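You operate a simulated robot arm through the tools that you are given. There is no shell and no other tool.

You run a simulated robot arm. Do the job below in one go: nothing can be reset, and whatever is moved stays where it is left.

JOB
Give the copper fluted mould two strokes of syrup at the dosing funnel.
Fine: seat it on the slide, push the slide in, press the plunger twice, draw the slide out and stand the mould back where it was; the other mould stays.

Only the result counts: the job must be done as asked and must still hold three seconds after the hand-in. Knocking over, shifting, dropping, spilling or breaking anything else fails it.

ROBOT AND FRAMES
A 7-joint arm with a two-finger parallel gripper, fixed in place. Base frame: the origin is on the floor under the middle of its stand, x ahead of it, y to its left, z up; the work surface is at about z = 0.8. Readings come in m, degrees, newtons and seconds.
It reaches about 1.479 m from its shoulder. Its first joint turns from -166.0 to 166.0 degrees. Payload 4.4 kg.
The TCP is the grasp point between the finger pads, 0.023 m short of the fingertips. In the tool frame z runs along the fingers and y along their closing line. Largest opening 0.094 m; finger width 0.038, thickness 0.01; the body of the gripper, 0.054 by 0.096 m, starts 0.039 m behind the TCP.
Orientation is that of the tool frame in the base frame, as a unit quaternion [w, x, y, z]. With the fingers straight down and closing along the base's y, the tool's x points along the base's -x, its y along +y and its z along -z.

CONTROLS
- The arm moves only by the tool send_rows. Its argument "rows" is a list of rows, each an object of numbers (a shift or turn left out is 0, a gripper value left out holds the last): "x", "y", "z": the shift along the tool's x, y, z in m; "ax", "ay", "az": the turn, a rotation vector about the tool's x, y, z in degrees; "hand": the opening, from 0 (shut) to 1 (fully open). In form: [{"x": .., "y": .., "z": .., "ax": .., "ay": .., "az": .., "hand": ..}, ...]. A call has 1 to 20 rows; each row is the pose to reach, as a shift and turn from the pose commanded when the call began, along the tool's axes at that moment. A row lasts 0.2 s, in which the tool goes at most 0.05 m and 8.6 degrees; a call with a longer step from one row to the next is refused whole, and so is a gripper value outside its range. A pose out of reach is approached as far as the arm can. The call stops where the force on the tool passes 90 N (or 10 N more than at its start, if that is more) or the arm is blocked; 0.2 s more then pass. The fingers move at their own pace (about 0.072 m/s each) and stop on an object; they squeeze with about 22 N. The grip force told is the motor's: it shows also when the fingers shut on nothing. Time passes only in rows, and 0.2 s behind the last, so rows that repeat a pose let the fingers close. The reply holds the time, the measured pose of the TCP, the force on the tool along the base axes, the opening and the grip force, in the units named above and with some noise, with the torque about the TCP (base axes, N m) and any sound that the robot's microphone picked up.
- Cameras (640 x 400 px; columns grow to the right, rows downward): "scene" is fixed at [0.043, 0.6476, 1.3794]; the picture's right is [-0.41, -0.91, 0.00], its down [-0.40, 0.18, -0.90] and it looks along [0.82, -0.37, -0.44] (base axes); focal length 267 px, centre (320, 200). "wrist" rides on the gripper at [0.086, 0.016, -0.075] in the tool frame; the picture's right is [-0.18, 0.98, 0.00], its down [-0.58, -0.11, -0.81] and it looks along [-0.79, -0.15, 0.59] (tool axes); focal length 243 px, centre (320, 200). There is no depth. A picture from a camera that has moved, and an enlarged one, comes with that camera's place and axes in the base frame and with its lens. The place of the scene camera against the robot may be out by one fixed shift of up to 0.018 m in any direction.
- grab_frame(camera): a new picture of that camera. It takes no simulated time.
- enlarge(camera, box): a new picture of the part [left, top, right, bottom] of that camera's present view, enlarged. It takes no simulated time.
- finish_job(): hands the job in; it is judged then, once.

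Nothing tells you positions but the pictures and the camera data. Unless the task says otherwise, let go and move clear before handing in.

The tools are called after "Request:" as name(argument=value, ...) on one line, values as JSON. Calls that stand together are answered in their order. send_rows: Moves the arm, as the interface text tells. Its arguments: {"type":"object","properties":{"rows":{"type":"array","items":{"type":"object","properties":{"x":{"type":"number"},"y":{"type":"number"},"z":{"type":"number"},"ax":{"type":"number"},"ay":{"type":"number"},"az":{"type":"number"},"hand":{"type":"number"}}}}},"required":["rows"]} The other tools are called the same way: grab_frame (camera) takes a picture; enlarge (camera, box) takes an enlarged picture of a part of a camera's view; finish_job () hands the job in.

At the start:

```text
time: 0.0
tool_pos: [0.3878, 0.5554, 1.2745]
orientation: [-0.001, -0.001, 1.0, 0.0]
wrist_force: [-0.6, -0.9, 0.6]
ft_torque: [-0.01, 0.05, 0.01]
grip_width: 0.0939
grasp_force: 0.0
```

scene: 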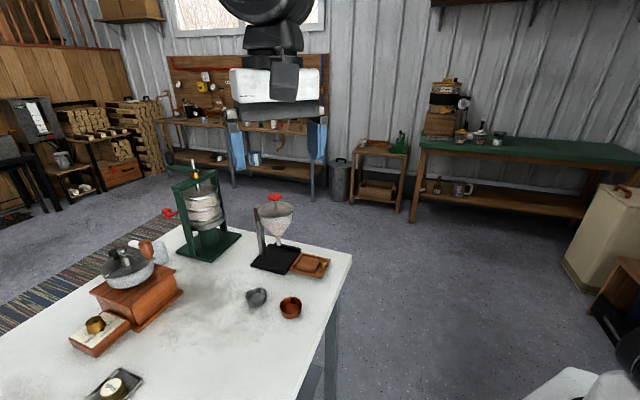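
wrist: 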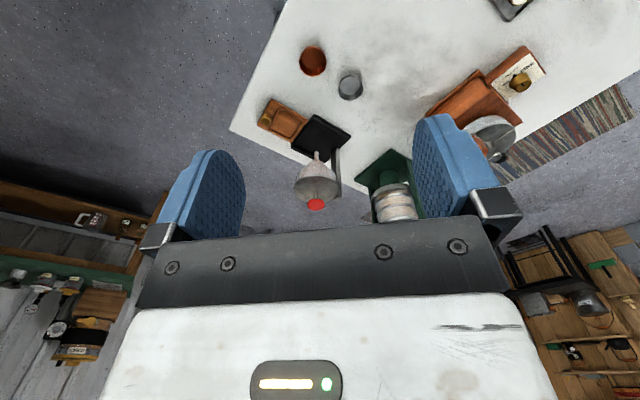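

I see a white table holding a dosing funnel with a red plunger, a wooden slide, a copper mould and a grey mould, plus a press and a grinder. I'll enlarge the views to locate them.

Request:
enlarge(camera="scene", box=[220, 180, 360, 330])

Request:
enlarge(camera="wrist", box=[230, 30, 430, 220])

```text
2.67 times, centred on (290, 255) of scene
camera zoom: at [0.043, 0.6476, 1.3794], right [-0.41, -0.91, 0.0], down [-0.4, 0.18, -0.9], along [0.82, -0.37, -0.44], focal length 713 px, centre (400, 53)
```

zoom: 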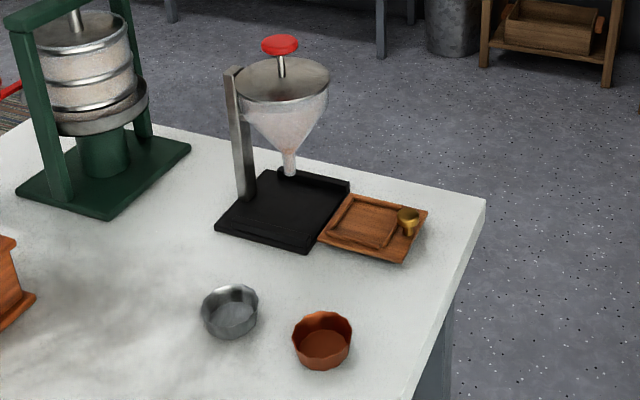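

```text
2.11 times, centred on (330, 125) of wrist
camera zoom: at [0.3019, 0.571, 1.3484], right [0.18, 0.98, 0.0], down [0.58, -0.11, 0.81], along [0.79, -0.15, -0.59], focal length 511 px, centre (299, 358)
```

zoom: 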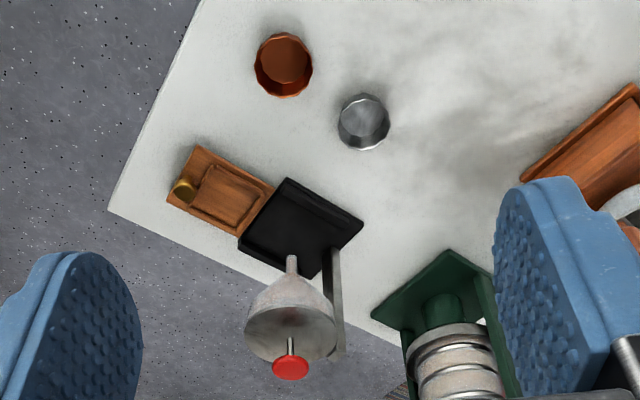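

Rough fixes: copper mould near (0.525, 0.513), grey mould near (0.593, 0.584), slide tray near (0.67, 0.41), with the base toward (0.73, 0.49). I'll move the wrist camera closer for better views.

Request:
send_rows(rows=[{"x": 0.0, "y": -0.03, "z": 0.03}, {"x": 0.0, "y": -0.06, "z": 0.06}, {"x": 0.0, "y": -0.085, "z": 0.09}, {"x": 0.0, "y": -0.105, "z": 0.125}])

Request:
grab_frame(camera="wrist")

Request:
enlarge(camera="wrist", box=[220, 0, 440, 220])

```text
time: 1.0
tool_pos: [0.3877, 0.4519, 1.1485]
orientation: [0.001, -0.001, 1.0, 0.0]
wrist_force: [1.0, 0.0, 0.9]
ft_torque: [0.0, 0.03, 0.02]
grip_width: 0.094
grasp_force: 0.1
```

```text
taken
camera wrist: at [0.3016, 0.4663, 1.222], right [0.18, 0.98, 0.0], down [0.58, -0.11, 0.81], along [0.79, -0.15, -0.59], focal length 243 px, centre (320, 200)
```

wrist: 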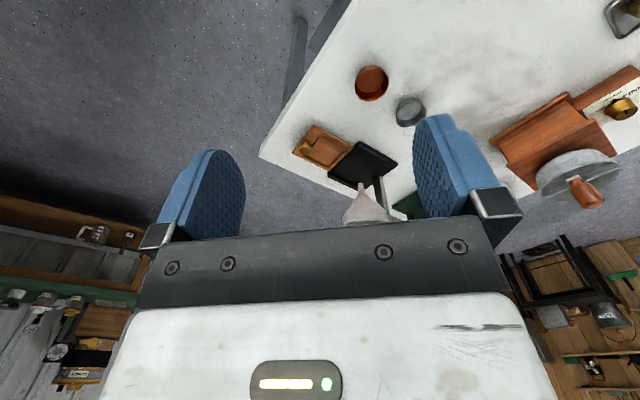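

```text
1.82 times, centred on (330, 110) of wrist
camera zoom: at [0.3016, 0.4663, 1.222], right [0.18, 0.98, 0.0], down [0.58, -0.11, 0.81], along [0.79, -0.15, -0.59], focal length 441 px, centre (302, 364)
```

zoom: 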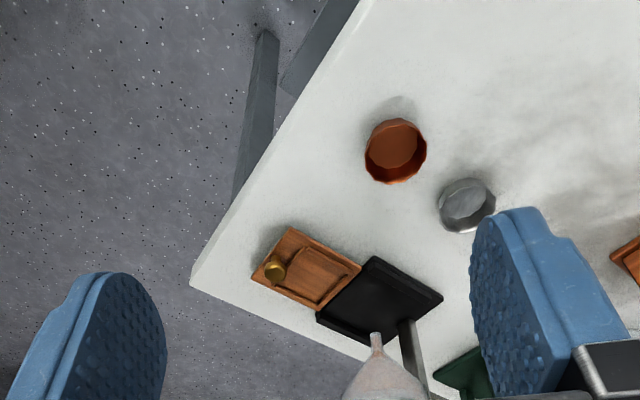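

The tray lies at about 45° yaw (the slide runs along roughly +x+y). I'll yaw the gripper to match and drop lower for a closer look.

Request:
send_rows(rows=[{"x": -0.005, "y": -0.007, "z": 0.025, "az": -7.5}, {"x": -0.01, "y": -0.014, "z": 0.05, "az": -15}, {"x": -0.015, "y": -0.02, "z": 0.075, "az": -22.5}, {"x": -0.02, "y": -0.027, "z": 0.1, "az": -30}, {"x": -0.025, "y": -0.034, "z": 0.125, "az": -37.5}, {"x": -0.032, "y": -0.04, "z": 0.15, "az": -45}])

Request:
grab_frame(camera="wrist")

Request:
enlarge(camera="wrist", box=[220, 0, 440, 220])

Request:
grab_frame(camera="scene")

```text
time: 2.4
tool_pos: [0.4205, 0.4127, 1.0004]
orientation: [0.0, -0.383, 0.924, 0.0]
wrist_force: [-0.3, 0.3, 0.1]
ft_torque: [-0.01, 0.02, 0.03]
grip_width: 0.0941
grasp_force: 0.0
```

```text
taken
camera wrist: at [0.3469, 0.3602, 1.0742], right [-0.57, 0.82, 0.0], down [0.49, 0.33, 0.81], along [0.67, 0.46, -0.59], focal length 243 px, centre (320, 200)
```

wrist: 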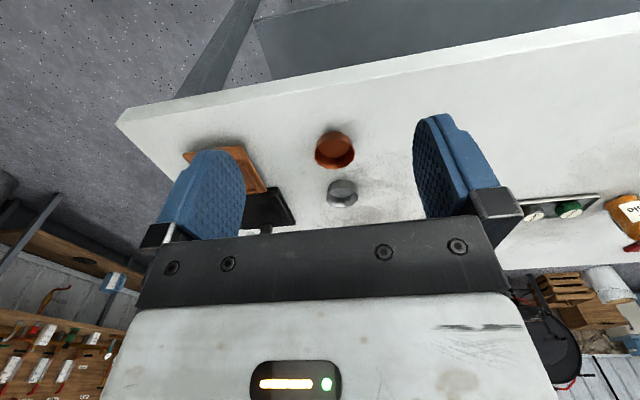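

```text
1.82 times, centred on (330, 110) of wrist
camera zoom: at [0.3469, 0.3602, 1.0742], right [-0.57, 0.82, 0.0], down [0.49, 0.33, 0.81], along [0.67, 0.46, -0.59], focal length 441 px, centre (302, 364)
```

zoom: 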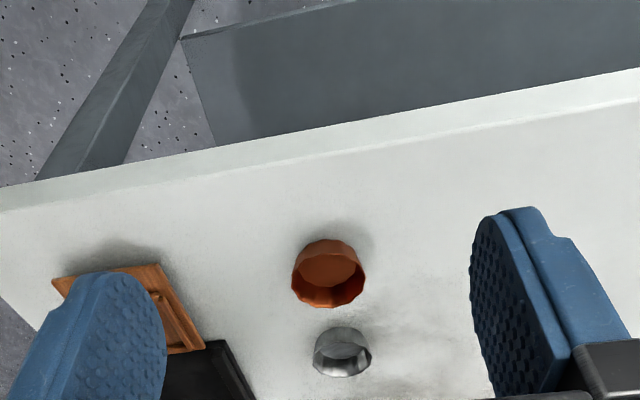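

```text
taken
```

scene: 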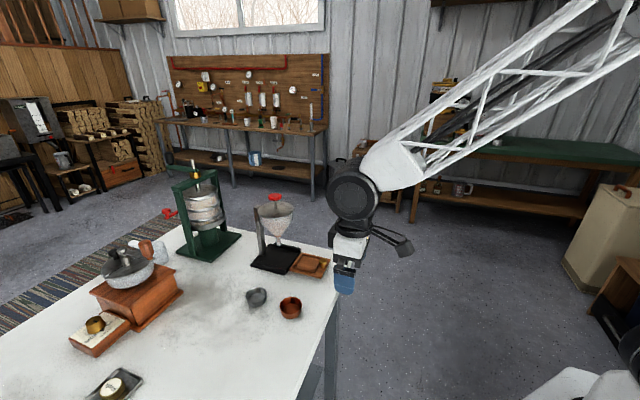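

Request:
enlarge(camera="wrist", box=[300, 115, 372, 215])

Request:
enlarge(camera="scene", box=[235, 175, 345, 325])

```text
4.00 times, centred on (336, 165) of wrist
camera zoom: at [0.3469, 0.3602, 1.0742], right [-0.57, 0.82, 0.0], down [0.49, 0.33, 0.81], along [0.67, 0.46, -0.59], focal length 970 px, centre (256, 340)
```

zoom: 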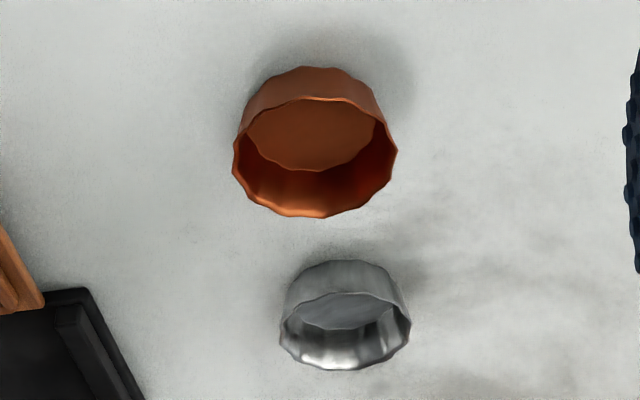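

```text
2.67 times, centred on (290, 250) of scene
camera zoom: at [0.043, 0.6476, 1.3794], right [-0.41, -0.91, 0.0], down [-0.4, 0.18, -0.9], along [0.82, -0.37, -0.44], focal length 713 px, centre (400, 67)
```

zoom: 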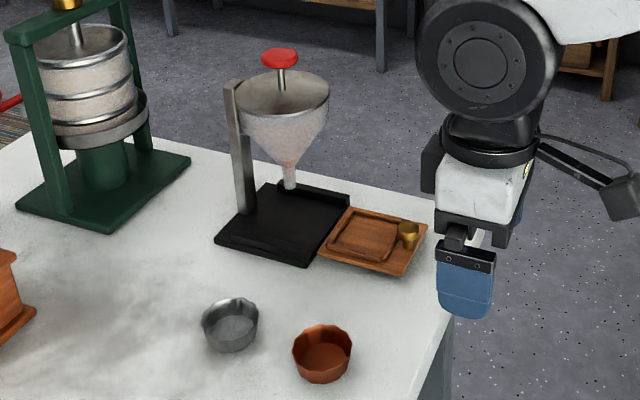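

Copper mould is centred near (0.531, 0.513), about 57 mm wide and 23 mm tall; now a close view of the tray and knob.

Request:
send_rows(rows=[{"x": -0.022, "y": -0.034, "z": 0.004}, {"x": -0.044, "y": -0.068, "z": 0.008}, {"x": -0.066, "y": -0.103, "z": 0.012}, {"x": -0.088, "y": -0.137, "z": 0.016}, {"x": -0.111, "y": -0.172, "z": 0.02}])

Request:
grab_frame(camera="wrist")

Request:
enlarge(camera="wrist", box=[245, 20, 420, 160])

```text
time: 3.6
tool_pos: [0.62, 0.3701, 0.9787]
orientation: [0.0, -0.382, 0.924, 0.001]
wrist_force: [0.3, -0.4, 0.6]
ft_torque: [0.03, 0.02, -0.03]
grip_width: 0.094
grasp_force: 0.1
```

```text
taken
camera wrist: at [0.5476, 0.3185, 1.0527], right [-0.56, 0.83, 0.0], down [0.49, 0.33, 0.81], along [0.67, 0.46, -0.59], focal length 243 px, centre (320, 200)
```

wrist: 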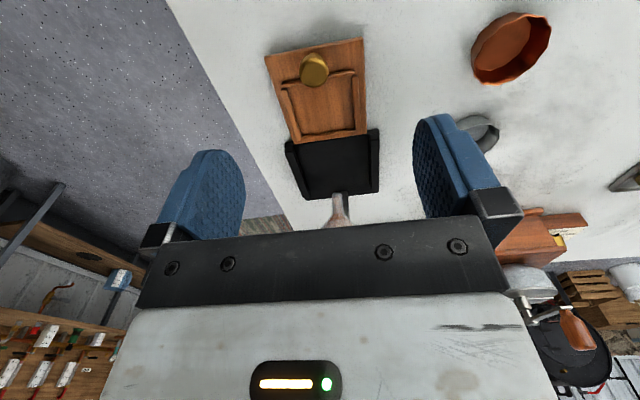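

```text
2.86 times, centred on (332, 90) of wrist
camera zoom: at [0.5476, 0.3185, 1.0527], right [-0.56, 0.83, 0.0], down [0.49, 0.33, 0.81], along [0.67, 0.46, -0.59], focal length 693 px, centre (284, 514)
```

zoom: 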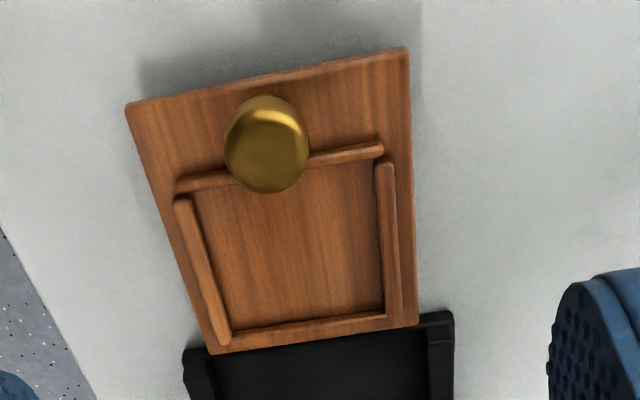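

Request:
enlarge(camera="scene", box=[240, 235, 340, 285])

Request:
enlarge(camera="scene", box=[240, 185, 310, 250])

Request:
enlarge(camera="wrist", box=[265, 120, 400, 240])

```text
6.40 times, centred on (290, 260) of scene
camera zoom: at [0.043, 0.6476, 1.3794], right [-0.41, -0.91, 0.0], down [-0.4, 0.18, -0.9], along [0.82, -0.37, -0.44], focal length 1711 px, centre (512, -184)
```

zoom: 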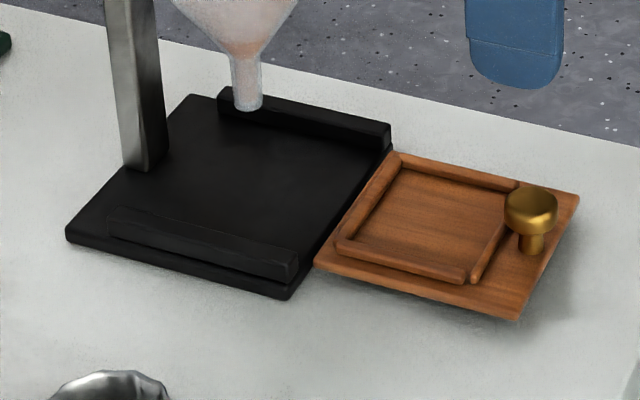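

```text
6.15 times, centred on (275, 218) of scene
camera zoom: at [0.043, 0.6476, 1.3794], right [-0.41, -0.91, 0.0], down [-0.4, 0.18, -0.9], along [0.82, -0.37, -0.44], focal length 1645 px, centre (597, 92)
```

zoom: 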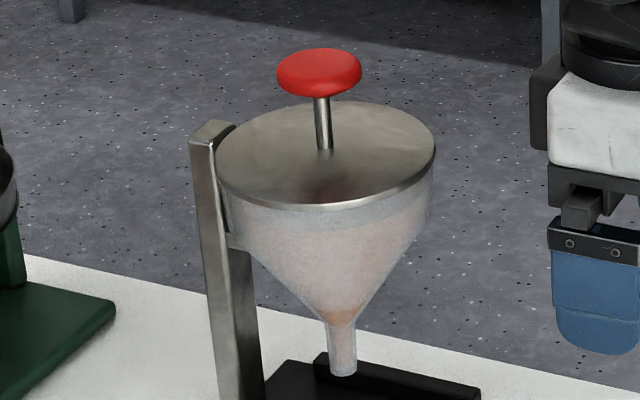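

```text
3.33 times, centred on (332, 180) of wrist
camera zoom: at [0.5476, 0.3185, 1.0527], right [-0.56, 0.83, 0.0], down [0.49, 0.33, 0.81], along [0.67, 0.46, -0.59], focal length 809 px, centre (278, 267)
```

zoom: 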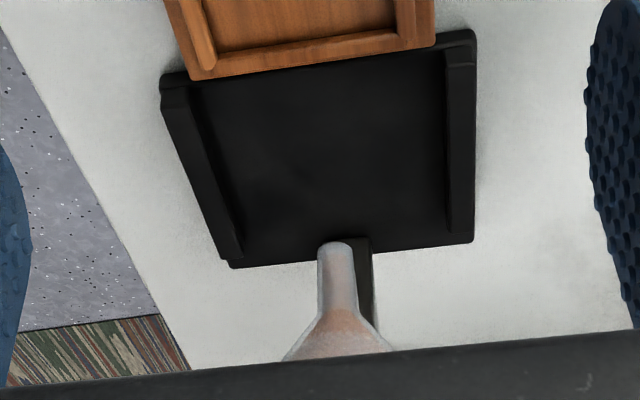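

The slide runs at exactly 45°, with the framed seat centred near (0.675, 0.4115), the knob near (0.636, 0.372) and the nozzle about 0.10 m further along. I'll hover over the copper mould to fix its centre.

Request:
send_rows(rows=[{"x": -0.01, "y": 0.041, "z": 0.01}, {"x": -0.019, "y": 0.082, "z": 0.024}, {"x": -0.029, "y": 0.123, "z": 0.036}, {"x": -0.0382, "y": 0.164, "z": 0.049}])

Request:
grab_frame(camera="wrist")

Request:
enlarge(camera="wrist", box=[240, 0, 400, 130])

Request:
enlarge(camera="scene", box=[240, 235, 340, 335])

```text
time: 4.6
tool_pos: [0.5302, 0.5112, 0.9297]
orientation: [0.0, -0.381, 0.924, 0.0]
wrist_force: [-0.5, 0.8, 0.2]
ft_torque: [0.0, -0.01, -0.01]
grip_width: 0.0938
grasp_force: 0.0
```

```text
taken
camera wrist: at [0.4578, 0.4609, 1.0038], right [-0.56, 0.83, 0.0], down [0.49, 0.33, 0.81], along [0.67, 0.45, -0.59], focal length 243 px, centre (320, 200)
```

wrist: 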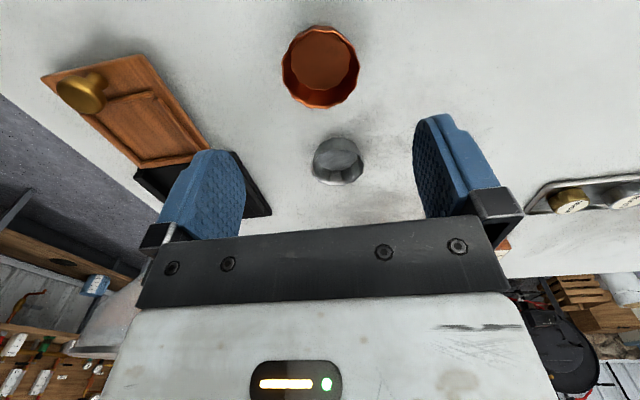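

```text
3.08 times, centred on (320, 65) of wrist
camera zoom: at [0.4578, 0.4609, 1.0038], right [-0.56, 0.83, 0.0], down [0.49, 0.33, 0.81], along [0.67, 0.45, -0.59], focal length 746 px, centre (320, 615)
```

zoom: 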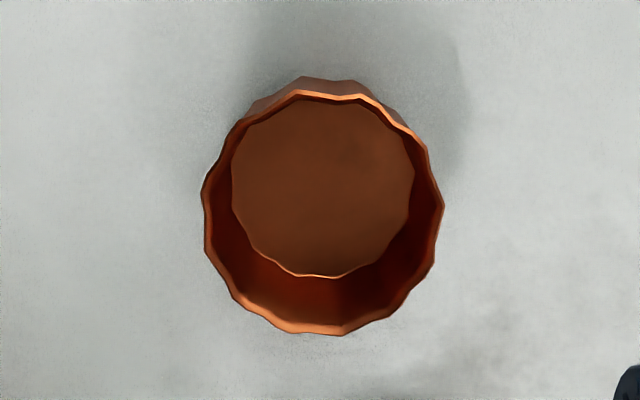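

```text
4.00 times, centred on (290, 285) of scene
camera zoom: at [0.043, 0.6476, 1.3794], right [-0.41, -0.91, 0.0], down [-0.4, 0.18, -0.9], along [0.82, -0.37, -0.44], focal length 1070 px, centre (440, -140)
```

zoom: 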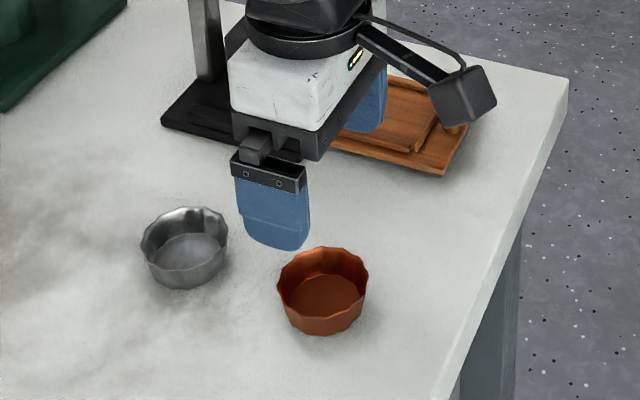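

The gripper is centred over the copper mould to within about 1–2 mm. I'll descend with the fingers open around its rim.

Request:
send_rows(rows=[{"z": 0.035, "hand": 1}, {"z": 0.07, "hand": 1}, {"z": 0.0957, "hand": 1}, {"z": 0.0957, "hand": 1}])

Request:
grab_frame(camera="wrist")

Request:
enlarge(camera="scene", box=[240, 235, 340, 335])

```text
time: 5.6
tool_pos: [0.5327, 0.5089, 0.8353]
orientation: [0.0, -0.383, 0.924, 0.001]
wrist_force: [-0.5, -0.3, 0.0]
ft_torque: [0.0, -0.02, 0.0]
grip_width: 0.0937
grasp_force: 0.1
```

```text
taken
camera wrist: at [0.4594, 0.4582, 0.9091], right [-0.56, 0.83, 0.0], down [0.49, 0.33, 0.81], along [0.67, 0.46, -0.59], focal length 243 px, centre (320, 200)
```

wrist: 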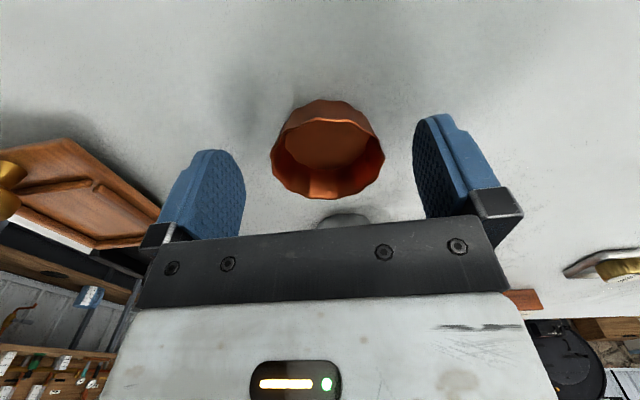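

```text
4.00 times, centred on (290, 285) of scene
camera zoom: at [0.043, 0.6476, 1.3794], right [-0.41, -0.91, 0.0], down [-0.4, 0.18, -0.9], along [0.82, -0.37, -0.44], focal length 1070 px, centre (440, -140)
```

zoom: 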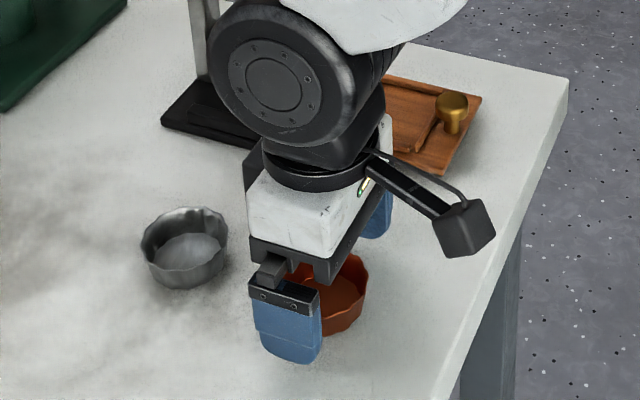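

The mould sits about 4 mm toward the right finger, so I'll correct sideways before closing.

Request:
send_rows(rows=[{"y": 0.003, "hand": 1}, {"y": 0.003, "hand": 1}])

Request:
enlarge(camera="wrist", box=[220, 70, 440, 230])

```text
time: 6.2
tool_pos: [0.528, 0.5113, 0.8359]
orientation: [-0.001, -0.382, 0.924, 0.0]
wrist_force: [-0.1, 0.0, 0.4]
ft_torque: [0.03, -0.02, 0.01]
grip_width: 0.0939
grasp_force: 0.0
```

```text
2.50 times, centred on (330, 150) of wrist
camera zoom: at [0.4562, 0.4608, 0.9095], right [-0.56, 0.83, 0.0], down [0.49, 0.33, 0.81], along [0.67, 0.46, -0.59], focal length 606 px, centre (295, 325)
```

zoom: 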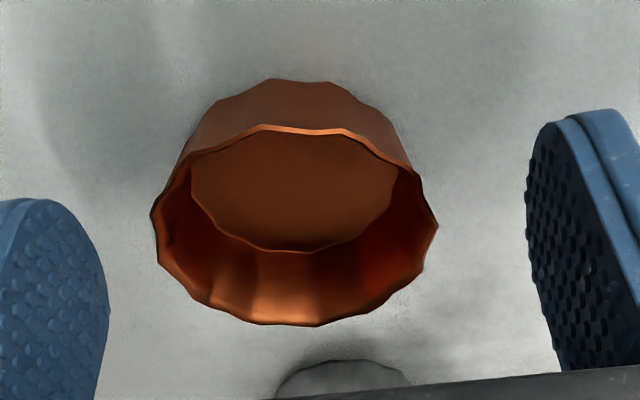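

Laterally centred now; a 4 mm move along the slide direction, then close.

Request:
send_rows(rows=[{"x": -0.004, "hand": 1}, {"x": -0.004, "hand": 1}])

Request:
enlarge(camera="wrist", box=[220, 70, 440, 230])

```text
time: 6.8
tool_pos: [0.5308, 0.516, 0.8356]
orientation: [0.0, -0.382, 0.924, 0.0]
wrist_force: [-1.2, -0.4, 1.0]
ft_torque: [-0.01, -0.02, 0.01]
grip_width: 0.0939
grasp_force: 0.0
```

```text
2.50 times, centred on (330, 150) of wrist
camera zoom: at [0.4587, 0.464, 0.9091], right [-0.56, 0.83, 0.0], down [0.49, 0.33, 0.81], along [0.67, 0.46, -0.59], focal length 606 px, centre (295, 325)
```

zoom: 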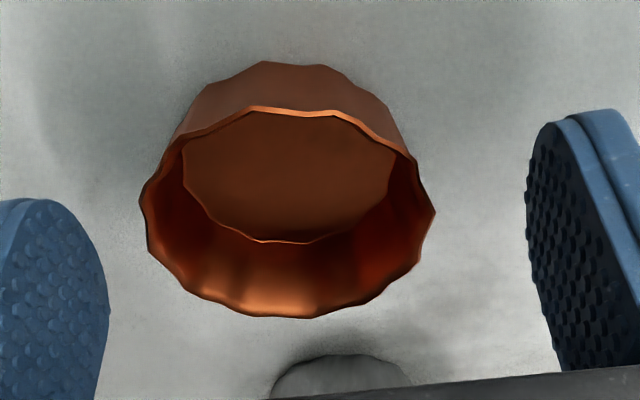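

Request:
send_rows(rows=[{"y": -0.0015, "hand": 1}, {"y": -0.0015, "hand": 0.7}, {"y": -0.0015, "hand": 0.5}, {"y": -0.0015, "hand": 0.3}, {"y": -0.0015, "hand": 0.0}, {"y": -0.0015, "hand": 0.0}, {"y": -0.0015, "hand": 0.0}])

Request:
enlarge(camera="wrist", box=[220, 70, 440, 230])

Request:
enlarge(camera="scene", box=[240, 235, 340, 335])

```text
time: 8.4
tool_pos: [0.5327, 0.5132, 0.835]
orientation: [0.0, -0.383, 0.924, 0.0]
wrist_force: [0.1, 0.1, 1.1]
ft_torque: [-0.07, -0.04, 0.0]
grip_width: 0.0562
grasp_force: 22.3
```

```text
2.50 times, centred on (330, 150) of wrist
camera zoom: at [0.4595, 0.4631, 0.9087], right [-0.56, 0.83, 0.0], down [0.49, 0.33, 0.81], along [0.67, 0.46, -0.59], focal length 606 px, centre (295, 325)
```

zoom: 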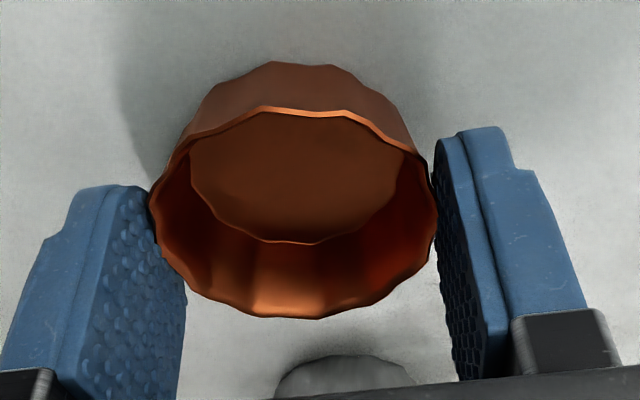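

```text
4.00 times, centred on (290, 285) of scene
camera zoom: at [0.043, 0.6476, 1.3794], right [-0.41, -0.91, 0.0], down [-0.4, 0.18, -0.9], along [0.82, -0.37, -0.44], focal length 1070 px, centre (440, -140)
```

zoom: 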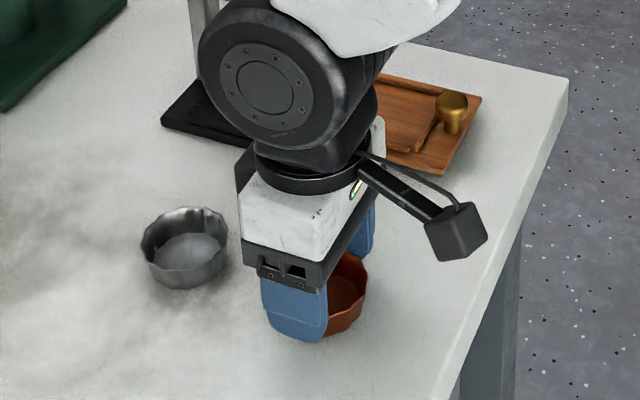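

Gripped at 56 mm. Lifting straight up, then carrying it over the tray.

Request:
send_rows(rows=[{"z": -0.015, "hand": 0}, {"z": -0.04, "hand": 0}, {"z": -0.07, "hand": 0}, {"z": -0.07, "hand": 0}])

Request:
grab_frame(camera="wrist")

Request:
enlarge(camera="scene", box=[220, 200, 340, 330])

```text
time: 9.4
tool_pos: [0.5352, 0.5165, 0.9046]
orientation: [0.0, -0.383, 0.924, 0.0]
wrist_force: [0.3, 0.4, -1.0]
ft_torque: [0.03, -0.01, -0.01]
grip_width: 0.0562
grasp_force: 22.2
```

```text
taken
camera wrist: at [0.4625, 0.4647, 0.9778], right [-0.56, 0.83, 0.0], down [0.49, 0.33, 0.81], along [0.67, 0.46, -0.59], focal length 243 px, centre (320, 200)
```

wrist: 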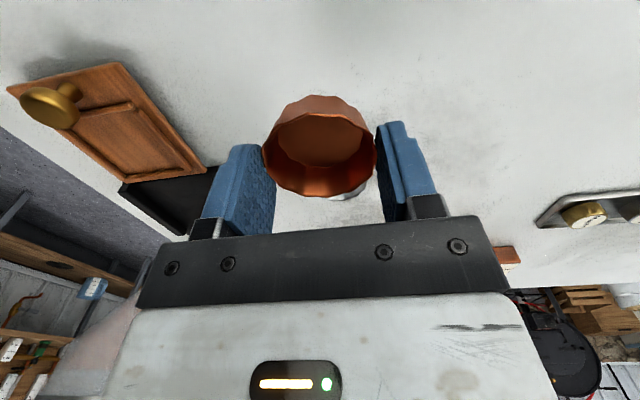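

```text
3.08 times, centred on (280, 265) of scene
camera zoom: at [0.043, 0.6476, 1.3794], right [-0.41, -0.91, 0.0], down [-0.4, 0.18, -0.9], along [0.82, -0.37, -0.44], focal length 823 px, centre (443, 0)
```

zoom: 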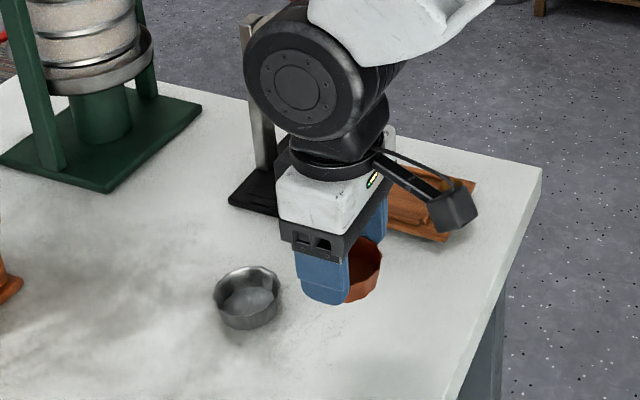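

The mould is held level. I'll carry it at this height to above the tray seat.

Request:
send_rows(rows=[{"x": -0.006, "y": -0.036, "hand": 0}, {"x": -0.012, "y": -0.072, "hand": 0}, {"x": -0.018, "y": -0.108, "hand": 0}, {"x": -0.023, "y": -0.144, "hand": 0}, {"x": -0.0276, "y": -0.1732, "hand": 0}, {"x": -0.0276, "y": -0.1732, "hand": 0}])

Request:
grab_frame(camera="wrist")

Request:
enlarge(camera="wrist", box=[230, 20, 420, 220])

Request:
enlarge(camera="scene", box=[220, 160, 360, 300])

```text
time: 10.7
tool_pos: [0.6728, 0.411, 0.9034]
orientation: [-0.003, -0.384, 0.923, -0.001]
wrist_force: [-20.1, -9.4, 6.7]
ft_torque: [0.98, -1.95, 0.18]
grip_width: 0.0561
grasp_force: 21.6
stopped in row 6: the force on the tool passed its limit at 98 N (the readings are from after the stop); the commanded pose is now the measured one
```

```text
taken
camera wrist: at [0.6003, 0.3594, 0.9779], right [-0.57, 0.82, 0.0], down [0.49, 0.34, 0.8], along [0.66, 0.45, -0.6], focal length 243 px, centre (320, 200)
```

wrist: 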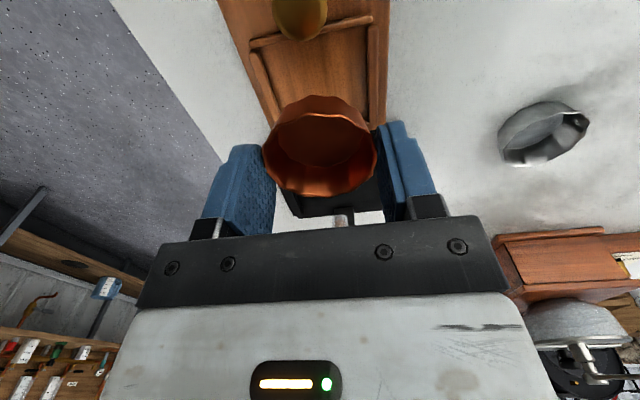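

```text
2.00 times, centred on (325, 120) of wrist
camera zoom: at [0.6003, 0.3594, 0.9779], right [-0.57, 0.82, 0.0], down [0.49, 0.34, 0.8], along [0.66, 0.45, -0.6], focal length 485 px, centre (310, 360)
```

zoom: 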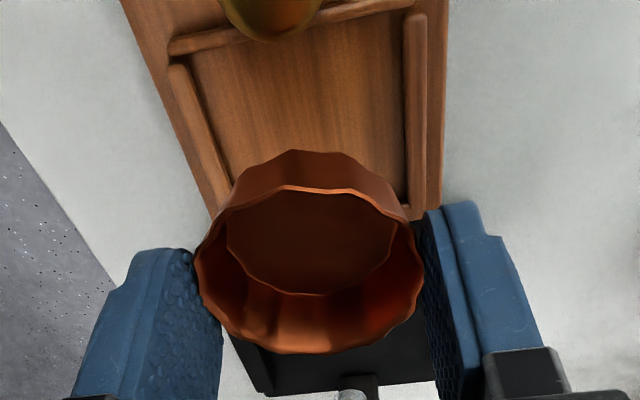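

```text
2.86 times, centred on (290, 230) of scene
camera zoom: at [0.043, 0.6476, 1.3794], right [-0.41, -0.91, 0.0], down [-0.4, 0.18, -0.9], along [0.82, -0.37, -0.44], focal length 764 px, centre (406, 114)
```

zoom: 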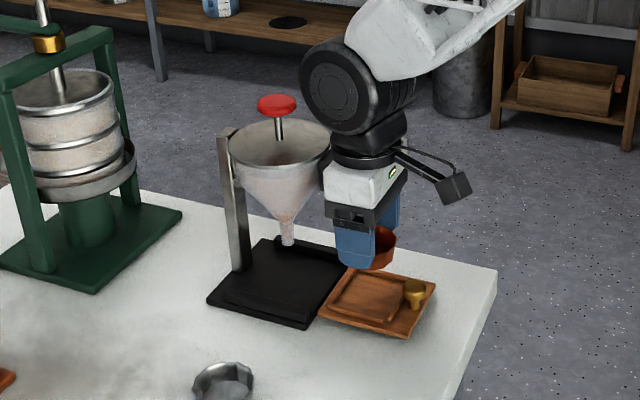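

The gripper's housing touched the funnel rim at this height and the arm stopped. I'll back off along the slide axis and check that nothing shifted.

Request:
send_rows(rows=[{"x": 0.02, "hand": 0}, {"x": 0.05, "hand": 0}, {"x": 0.05, "hand": 0}])

Request:
grab_frame(camera="scene")

Request:
enlarge(camera="scene", box=[220, 180, 360, 330])

Request:
enlarge(camera="scene", box=[300, 150, 380, 270])

```text
time: 11.5
tool_pos: [0.6372, 0.3768, 0.9]
orientation: [-0.003, -0.384, 0.923, 0.0]
wrist_force: [-0.1, 0.1, 0.1]
ft_torque: [-0.02, 0.01, 0.0]
grip_width: 0.0562
grasp_force: 22.6
```

```text
taken
```

scene: 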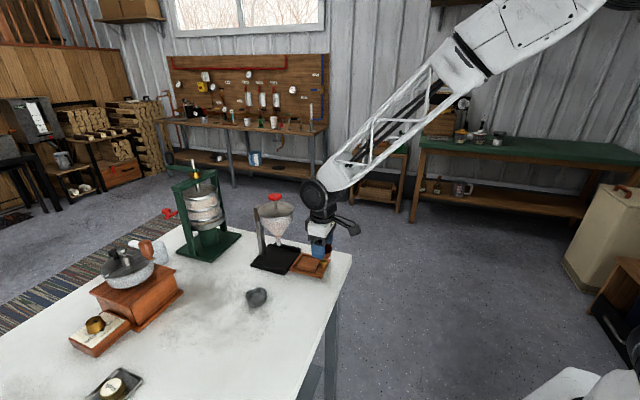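

```text
2.67 times, centred on (290, 255) of scene
camera zoom: at [0.043, 0.6476, 1.3794], right [-0.41, -0.91, 0.0], down [-0.4, 0.18, -0.9], along [0.82, -0.37, -0.44], focal length 713 px, centre (400, 53)
```

zoom: 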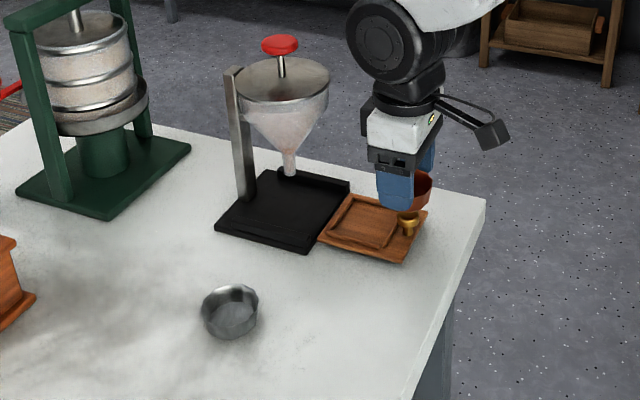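

```text
3.33 times, centred on (340, 210) of scene
camera zoom: at [0.043, 0.6476, 1.3794], right [-0.41, -0.91, 0.0], down [-0.4, 0.18, -0.9], along [0.82, -0.37, -0.44], focal length 891 px, centre (253, 167)
```

zoom: 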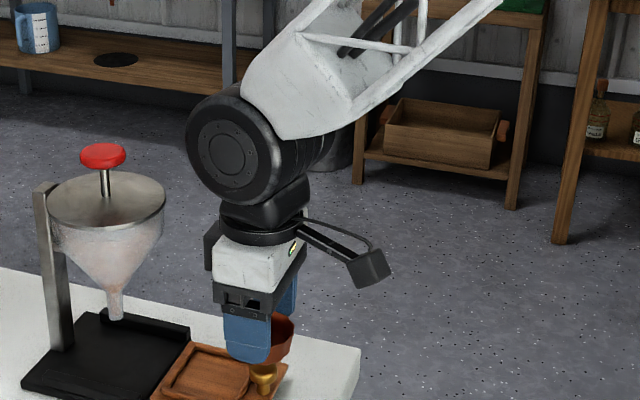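

Nothing at the station shifted. The housing has a box protruding about 50 mm toward the funnel, so I need a tilted grip with the mould still upright. I'll put the mould back, then regrip it with the hand leaned back.

Request:
send_rows(rows=[{"x": -0.005, "y": 0.035, "ax": 0.13, "ay": -0.32, "hand": 0}, {"x": -0.01, "y": 0.07, "ax": 0.13, "ay": -0.32, "hand": 0}, {"x": -0.015, "y": 0.105, "ax": 0.13, "ay": -0.32, "hand": 0}, {"x": -0.02, "y": 0.14, "ax": 0.13, "ay": -0.32, "hand": 0}, {"x": -0.0232, "y": 0.1713, "ax": 0.13, "ay": -0.32, "hand": 0}, {"x": -0.0232, "y": 0.1713, "z": 0.02, "ax": 0.13, "ay": -0.32, "hand": 0}, {"x": -0.0232, "y": 0.1713, "z": 0.02, "ax": 0.13, "ay": -0.32, "hand": 0}])

Request:
grab_frame(camera="wrist")

Request:
enlarge(camera="scene", box=[240, 235, 340, 335])

```text
time: 13.1
tool_pos: [0.5332, 0.5134, 0.8824]
orientation: [0.001, -0.384, 0.923, -0.001]
wrist_force: [0.9, -1.1, 0.1]
ft_torque: [0.02, 0.01, -0.01]
grip_width: 0.0562
grasp_force: 22.3
```

```text
taken
camera wrist: at [0.4607, 0.4616, 0.9567], right [-0.57, 0.82, 0.0], down [0.49, 0.34, 0.81], along [0.67, 0.46, -0.59], focal length 243 px, centre (320, 200)
```

wrist: 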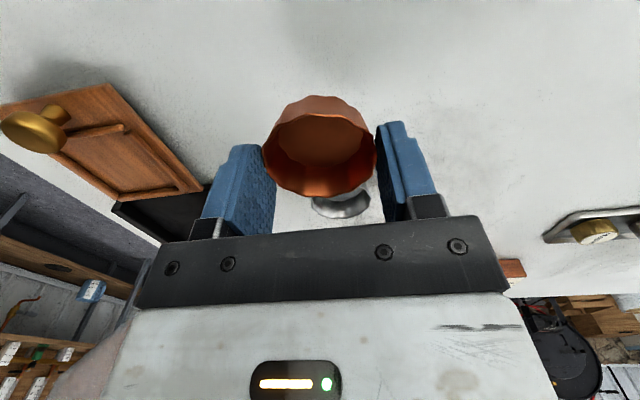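

```text
4.00 times, centred on (290, 285) of scene
camera zoom: at [0.043, 0.6476, 1.3794], right [-0.41, -0.91, 0.0], down [-0.4, 0.18, -0.9], along [0.82, -0.37, -0.44], focal length 1070 px, centre (440, -140)
```

zoom: 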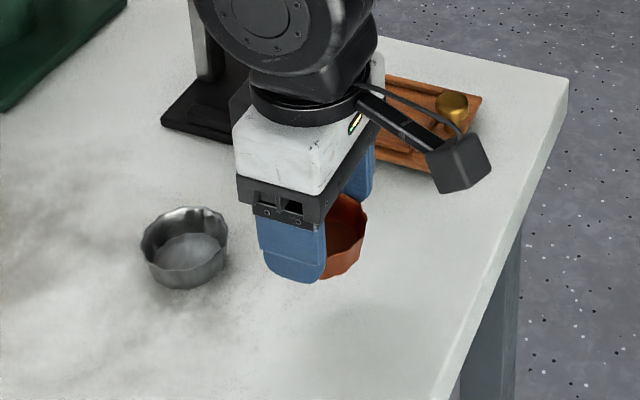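

Request:
send_rows(rows=[{"z": 0.02, "hand": 0}, {"z": 0.038, "hand": 0}, {"z": 0.045, "hand": 0}, {"z": 0.045, "hand": 0}])

Request:
enlarge(camera="wrist", box=[220, 70, 440, 230])

Request:
enlarge(camera="scene", box=[240, 235, 340, 335])

```text
time: 14.1
tool_pos: [0.5327, 0.5127, 0.8399]
orientation: [0.0, -0.384, 0.923, -0.001]
wrist_force: [-0.1, -0.1, 0.1]
ft_torque: [0.01, -0.02, -0.01]
grip_width: 0.0563
grasp_force: 21.9
```

```text
2.50 times, centred on (330, 150) of wrist
camera zoom: at [0.4607, 0.4617, 0.9129], right [-0.57, 0.82, 0.0], down [0.49, 0.34, 0.81], along [0.67, 0.46, -0.59], focal length 606 px, centre (295, 325)
```

zoom: 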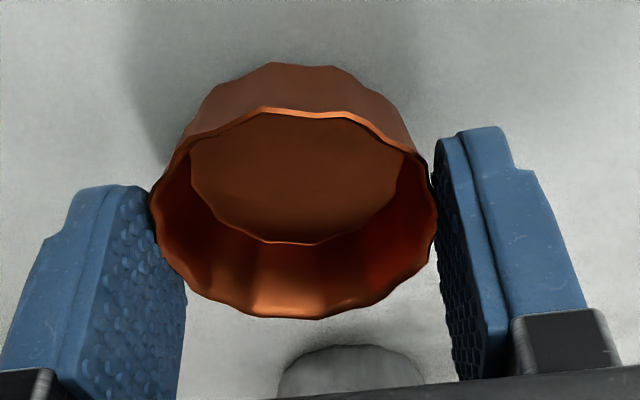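

```text
4.00 times, centred on (290, 285) of scene
camera zoom: at [0.043, 0.6476, 1.3794], right [-0.41, -0.91, 0.0], down [-0.4, 0.18, -0.9], along [0.82, -0.37, -0.44], focal length 1070 px, centre (440, -140)
```

zoom: 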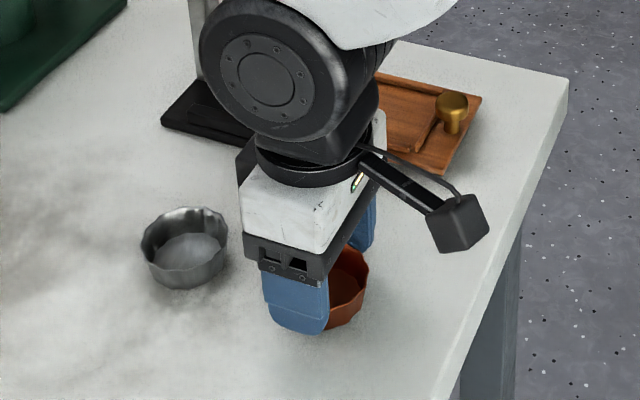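

Request:
send_rows(rows=[{"y": 0.002, "z": 0.001, "hand": 0}, {"y": 0.002, "z": 0.003, "hand": 0}, {"y": 0.002, "z": 0.003, "hand": 0}])

Request:
enlarge(camera="wrist", box=[220, 70, 440, 230])

```text
time: 14.9
tool_pos: [0.5311, 0.514, 0.8381]
orientation: [0.001, -0.383, 0.924, -0.001]
wrist_force: [-0.2, 0.0, -0.3]
ft_torque: [0.01, 0.02, 0.01]
grip_width: 0.0563
grasp_force: 21.7
```

```text
2.50 times, centred on (330, 150) of wrist
camera zoom: at [0.4591, 0.4624, 0.9106], right [-0.57, 0.82, 0.0], down [0.49, 0.34, 0.81], along [0.67, 0.46, -0.59], focal length 606 px, centre (295, 325)
```

zoom: 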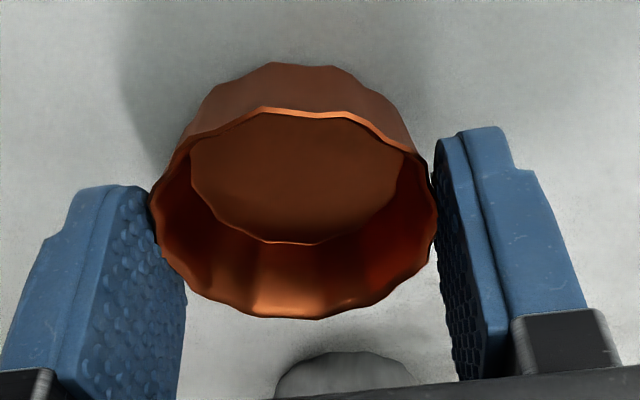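

Request:
send_rows(rows=[{"z": 0.001, "hand": 0}, {"z": 0.002, "hand": 0}, {"z": 0.002, "hand": 0}])

Request:
enlarge(camera="wrist", box=[220, 70, 440, 230])

```text
time: 15.7
tool_pos: [0.5314, 0.5153, 0.834]
orientation: [0.002, -0.384, 0.923, 0.0]
wrist_force: [-2.6, -0.5, 17.7]
ft_torque: [-0.07, 0.1, 0.02]
grip_width: 0.0563
grasp_force: 22.1
```

```text
2.50 times, centred on (330, 150) of wrist
camera zoom: at [0.4592, 0.4632, 0.9082], right [-0.57, 0.82, 0.0], down [0.49, 0.33, 0.81], along [0.67, 0.46, -0.59], focal length 606 px, centre (295, 325)
```

zoom: 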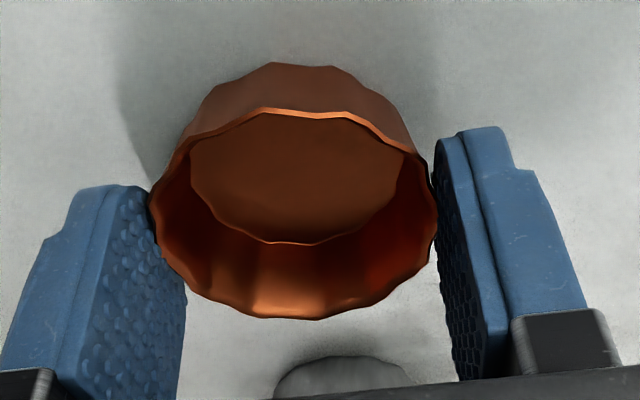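

The mould is back on its spot (the views match and it touches the table). Releasing, rising, and leaning the hand back 20°.

Request:
send_rows(rows=[{"z": -0.001, "hand": 0}, {"z": -0.001, "hand": 0.2}, {"z": -0.001, "hand": 0.5}, {"z": -0.001, "hand": 0.8}, {"z": -0.001, "hand": 1.0}, {"z": -0.001, "hand": 1.0}, {"z": -0.03, "hand": 1.0}, {"z": -0.07, "hand": 1.0}, {"z": -0.07, "ay": -7, "hand": 1.0}, {"z": -0.07, "ay": -14, "hand": 1.0}, {"z": -0.07, "ay": -20, "hand": 1.0}, {"z": -0.07, "ay": -20, "hand": 1.0}])

Request:
grab_frame(camera="wrist")

Request:
enlarge(camera="scene", box=[240, 200, 340, 335])

```text
time: 18.3
tool_pos: [0.5313, 0.5136, 0.9035]
orientation: [0.161, -0.378, 0.91, 0.066]
wrist_force: [0.4, 0.0, -0.8]
ft_torque: [-0.01, 0.02, 0.01]
grip_width: 0.094
grasp_force: 0.0
```

```text
taken
camera wrist: at [0.4443, 0.4494, 0.943], right [-0.57, 0.82, 0.06], down [0.27, 0.11, 0.96], along [0.77, 0.57, -0.28], focal length 243 px, centre (320, 200)
```

wrist: 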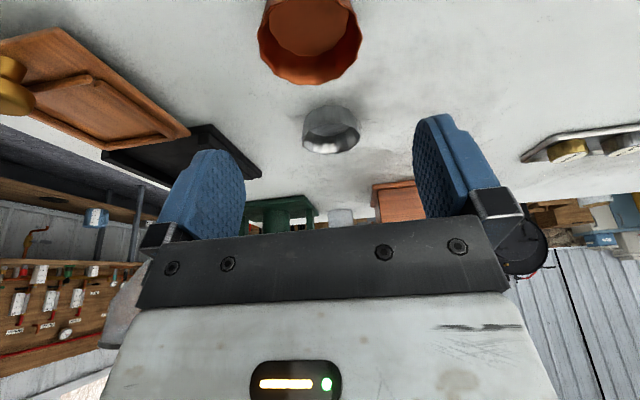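

```text
2.96 times, centred on (290, 268) of scene
camera zoom: at [0.043, 0.6476, 1.3794], right [-0.41, -0.91, 0.0], down [-0.4, 0.18, -0.9], along [0.82, -0.37, -0.44], focal length 792 px, centre (409, 0)
```

zoom: 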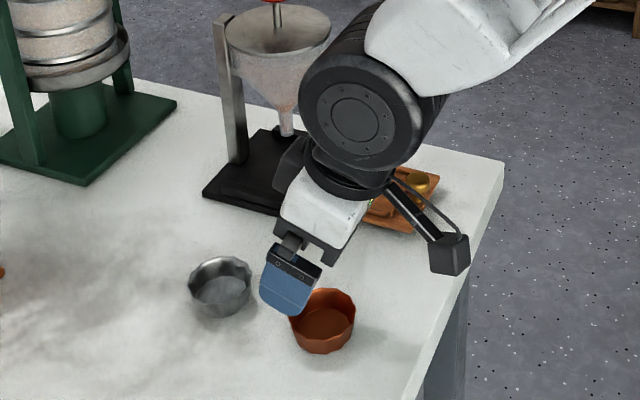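

Leaned back 20°. Lowering so the pads straddle the rim with the fingertips about 9 mm above the table.

Request:
send_rows(rows=[{"x": 0.009, "y": 0.0007, "z": 0.02, "hand": 1}, {"x": 0.0175, "y": 0.0007, "z": 0.04, "hand": 1}, {"x": 0.0263, "y": 0.0007, "z": 0.0601, "hand": 1}, {"x": 0.0263, "y": 0.0007, "z": 0.0601, "hand": 1}])

Request:
enlarge(camera="wrist", box=[200, 40, 460, 230])

Request:
enlarge(camera="scene", box=[240, 200, 340, 335])

```text
time: 19.3
tool_pos: [0.5265, 0.5151, 0.8391]
orientation: [0.16, -0.378, 0.91, 0.066]
wrist_force: [0.0, -0.7, -0.1]
ft_torque: [-0.01, -0.01, -0.02]
grip_width: 0.0936
grasp_force: 0.1
```

```text
2.11 times, centred on (330, 135) of wrist
camera zoom: at [0.441, 0.4488, 0.8782], right [-0.57, 0.82, 0.06], down [0.27, 0.12, 0.96], along [0.77, 0.57, -0.28], focal length 511 px, centre (299, 337)
```

zoom: 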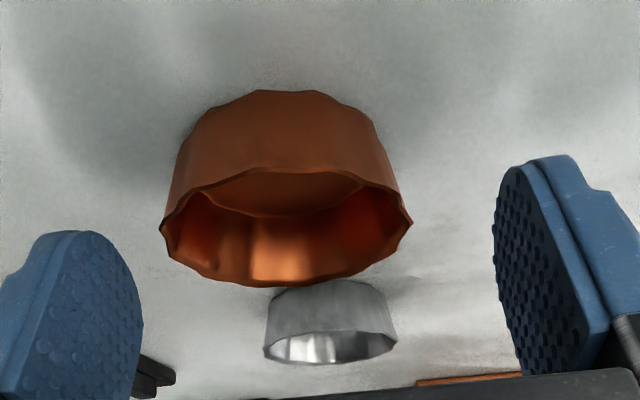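

```text
2.96 times, centred on (290, 268) of scene
camera zoom: at [0.043, 0.6476, 1.3794], right [-0.41, -0.91, 0.0], down [-0.4, 0.18, -0.9], along [0.82, -0.37, -0.44], focal length 792 px, centre (409, 0)
```

zoom: 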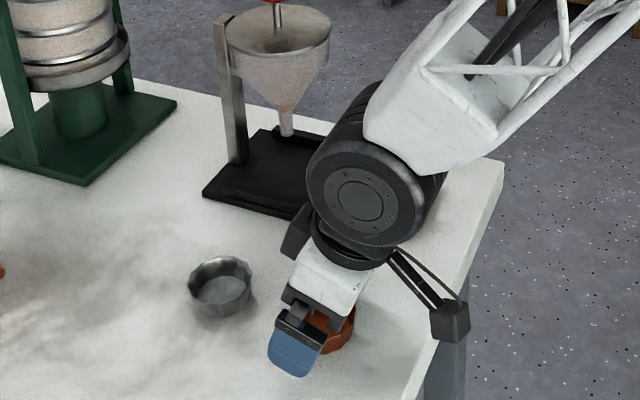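

Request:
send_rows(rows=[{"x": 0.001, "y": -0.003, "z": 0.0028, "hand": 1}, {"x": 0.001, "y": -0.003, "z": 0.0028, "hand": 1}])

Request:
enlarge(camera="wrist", box=[200, 40, 460, 230])

```text
time: 19.9
tool_pos: [0.5303, 0.5106, 0.8358]
orientation: [0.16, -0.378, 0.91, 0.066]
wrist_force: [-0.7, 0.5, -0.5]
ft_torque: [-0.02, -0.01, 0.0]
grip_width: 0.094
grasp_force: 0.0
```

```text
2.11 times, centred on (330, 135) of wrist
camera zoom: at [0.4429, 0.4462, 0.8754], right [-0.57, 0.82, 0.06], down [0.27, 0.12, 0.96], along [0.77, 0.57, -0.28], focal length 511 px, centre (299, 337)
```

zoom: 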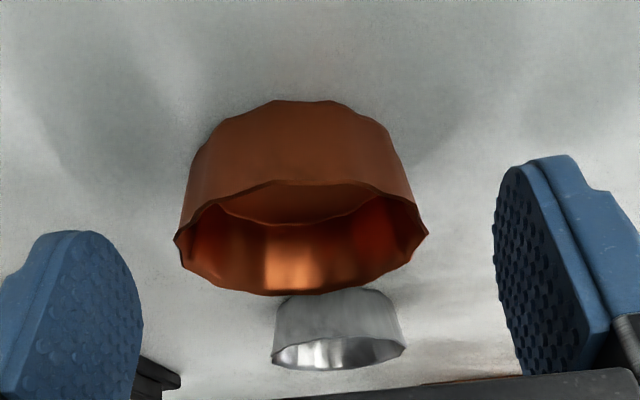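

Centred. Closing on the rim.

Request:
send_rows(rows=[{"hand": 0.7}, {"hand": 0.5}, {"hand": 0.3}, {"hand": 0.0}, {"hand": 0.0}, {"hand": 0.0}])

Request:
enlarge(camera="wrist", box=[200, 40, 460, 230])

Request:
enlarge(camera="scene", box=[240, 235, 340, 335])

```text
time: 21.3
tool_pos: [0.5306, 0.5131, 0.8367]
orientation: [0.161, -0.378, 0.909, 0.067]
wrist_force: [-0.3, 0.4, 0.8]
ft_torque: [0.0, 0.03, 0.02]
grip_width: 0.0561
grasp_force: 22.2
```

```text
2.11 times, centred on (330, 135) of wrist
camera zoom: at [0.4429, 0.4463, 0.8754], right [-0.57, 0.82, 0.06], down [0.27, 0.12, 0.96], along [0.77, 0.57, -0.28], focal length 511 px, centre (299, 337)
```

zoom: 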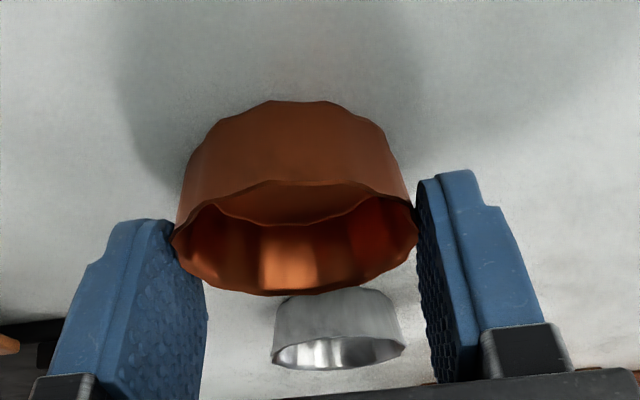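

```text
4.00 times, centred on (290, 285) of scene
camera zoom: at [0.043, 0.6476, 1.3794], right [-0.41, -0.91, 0.0], down [-0.4, 0.18, -0.9], along [0.82, -0.37, -0.44], focal length 1070 px, centre (440, -140)
```

zoom: 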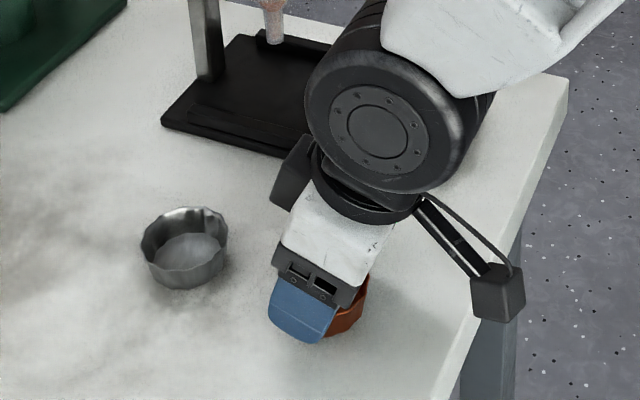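

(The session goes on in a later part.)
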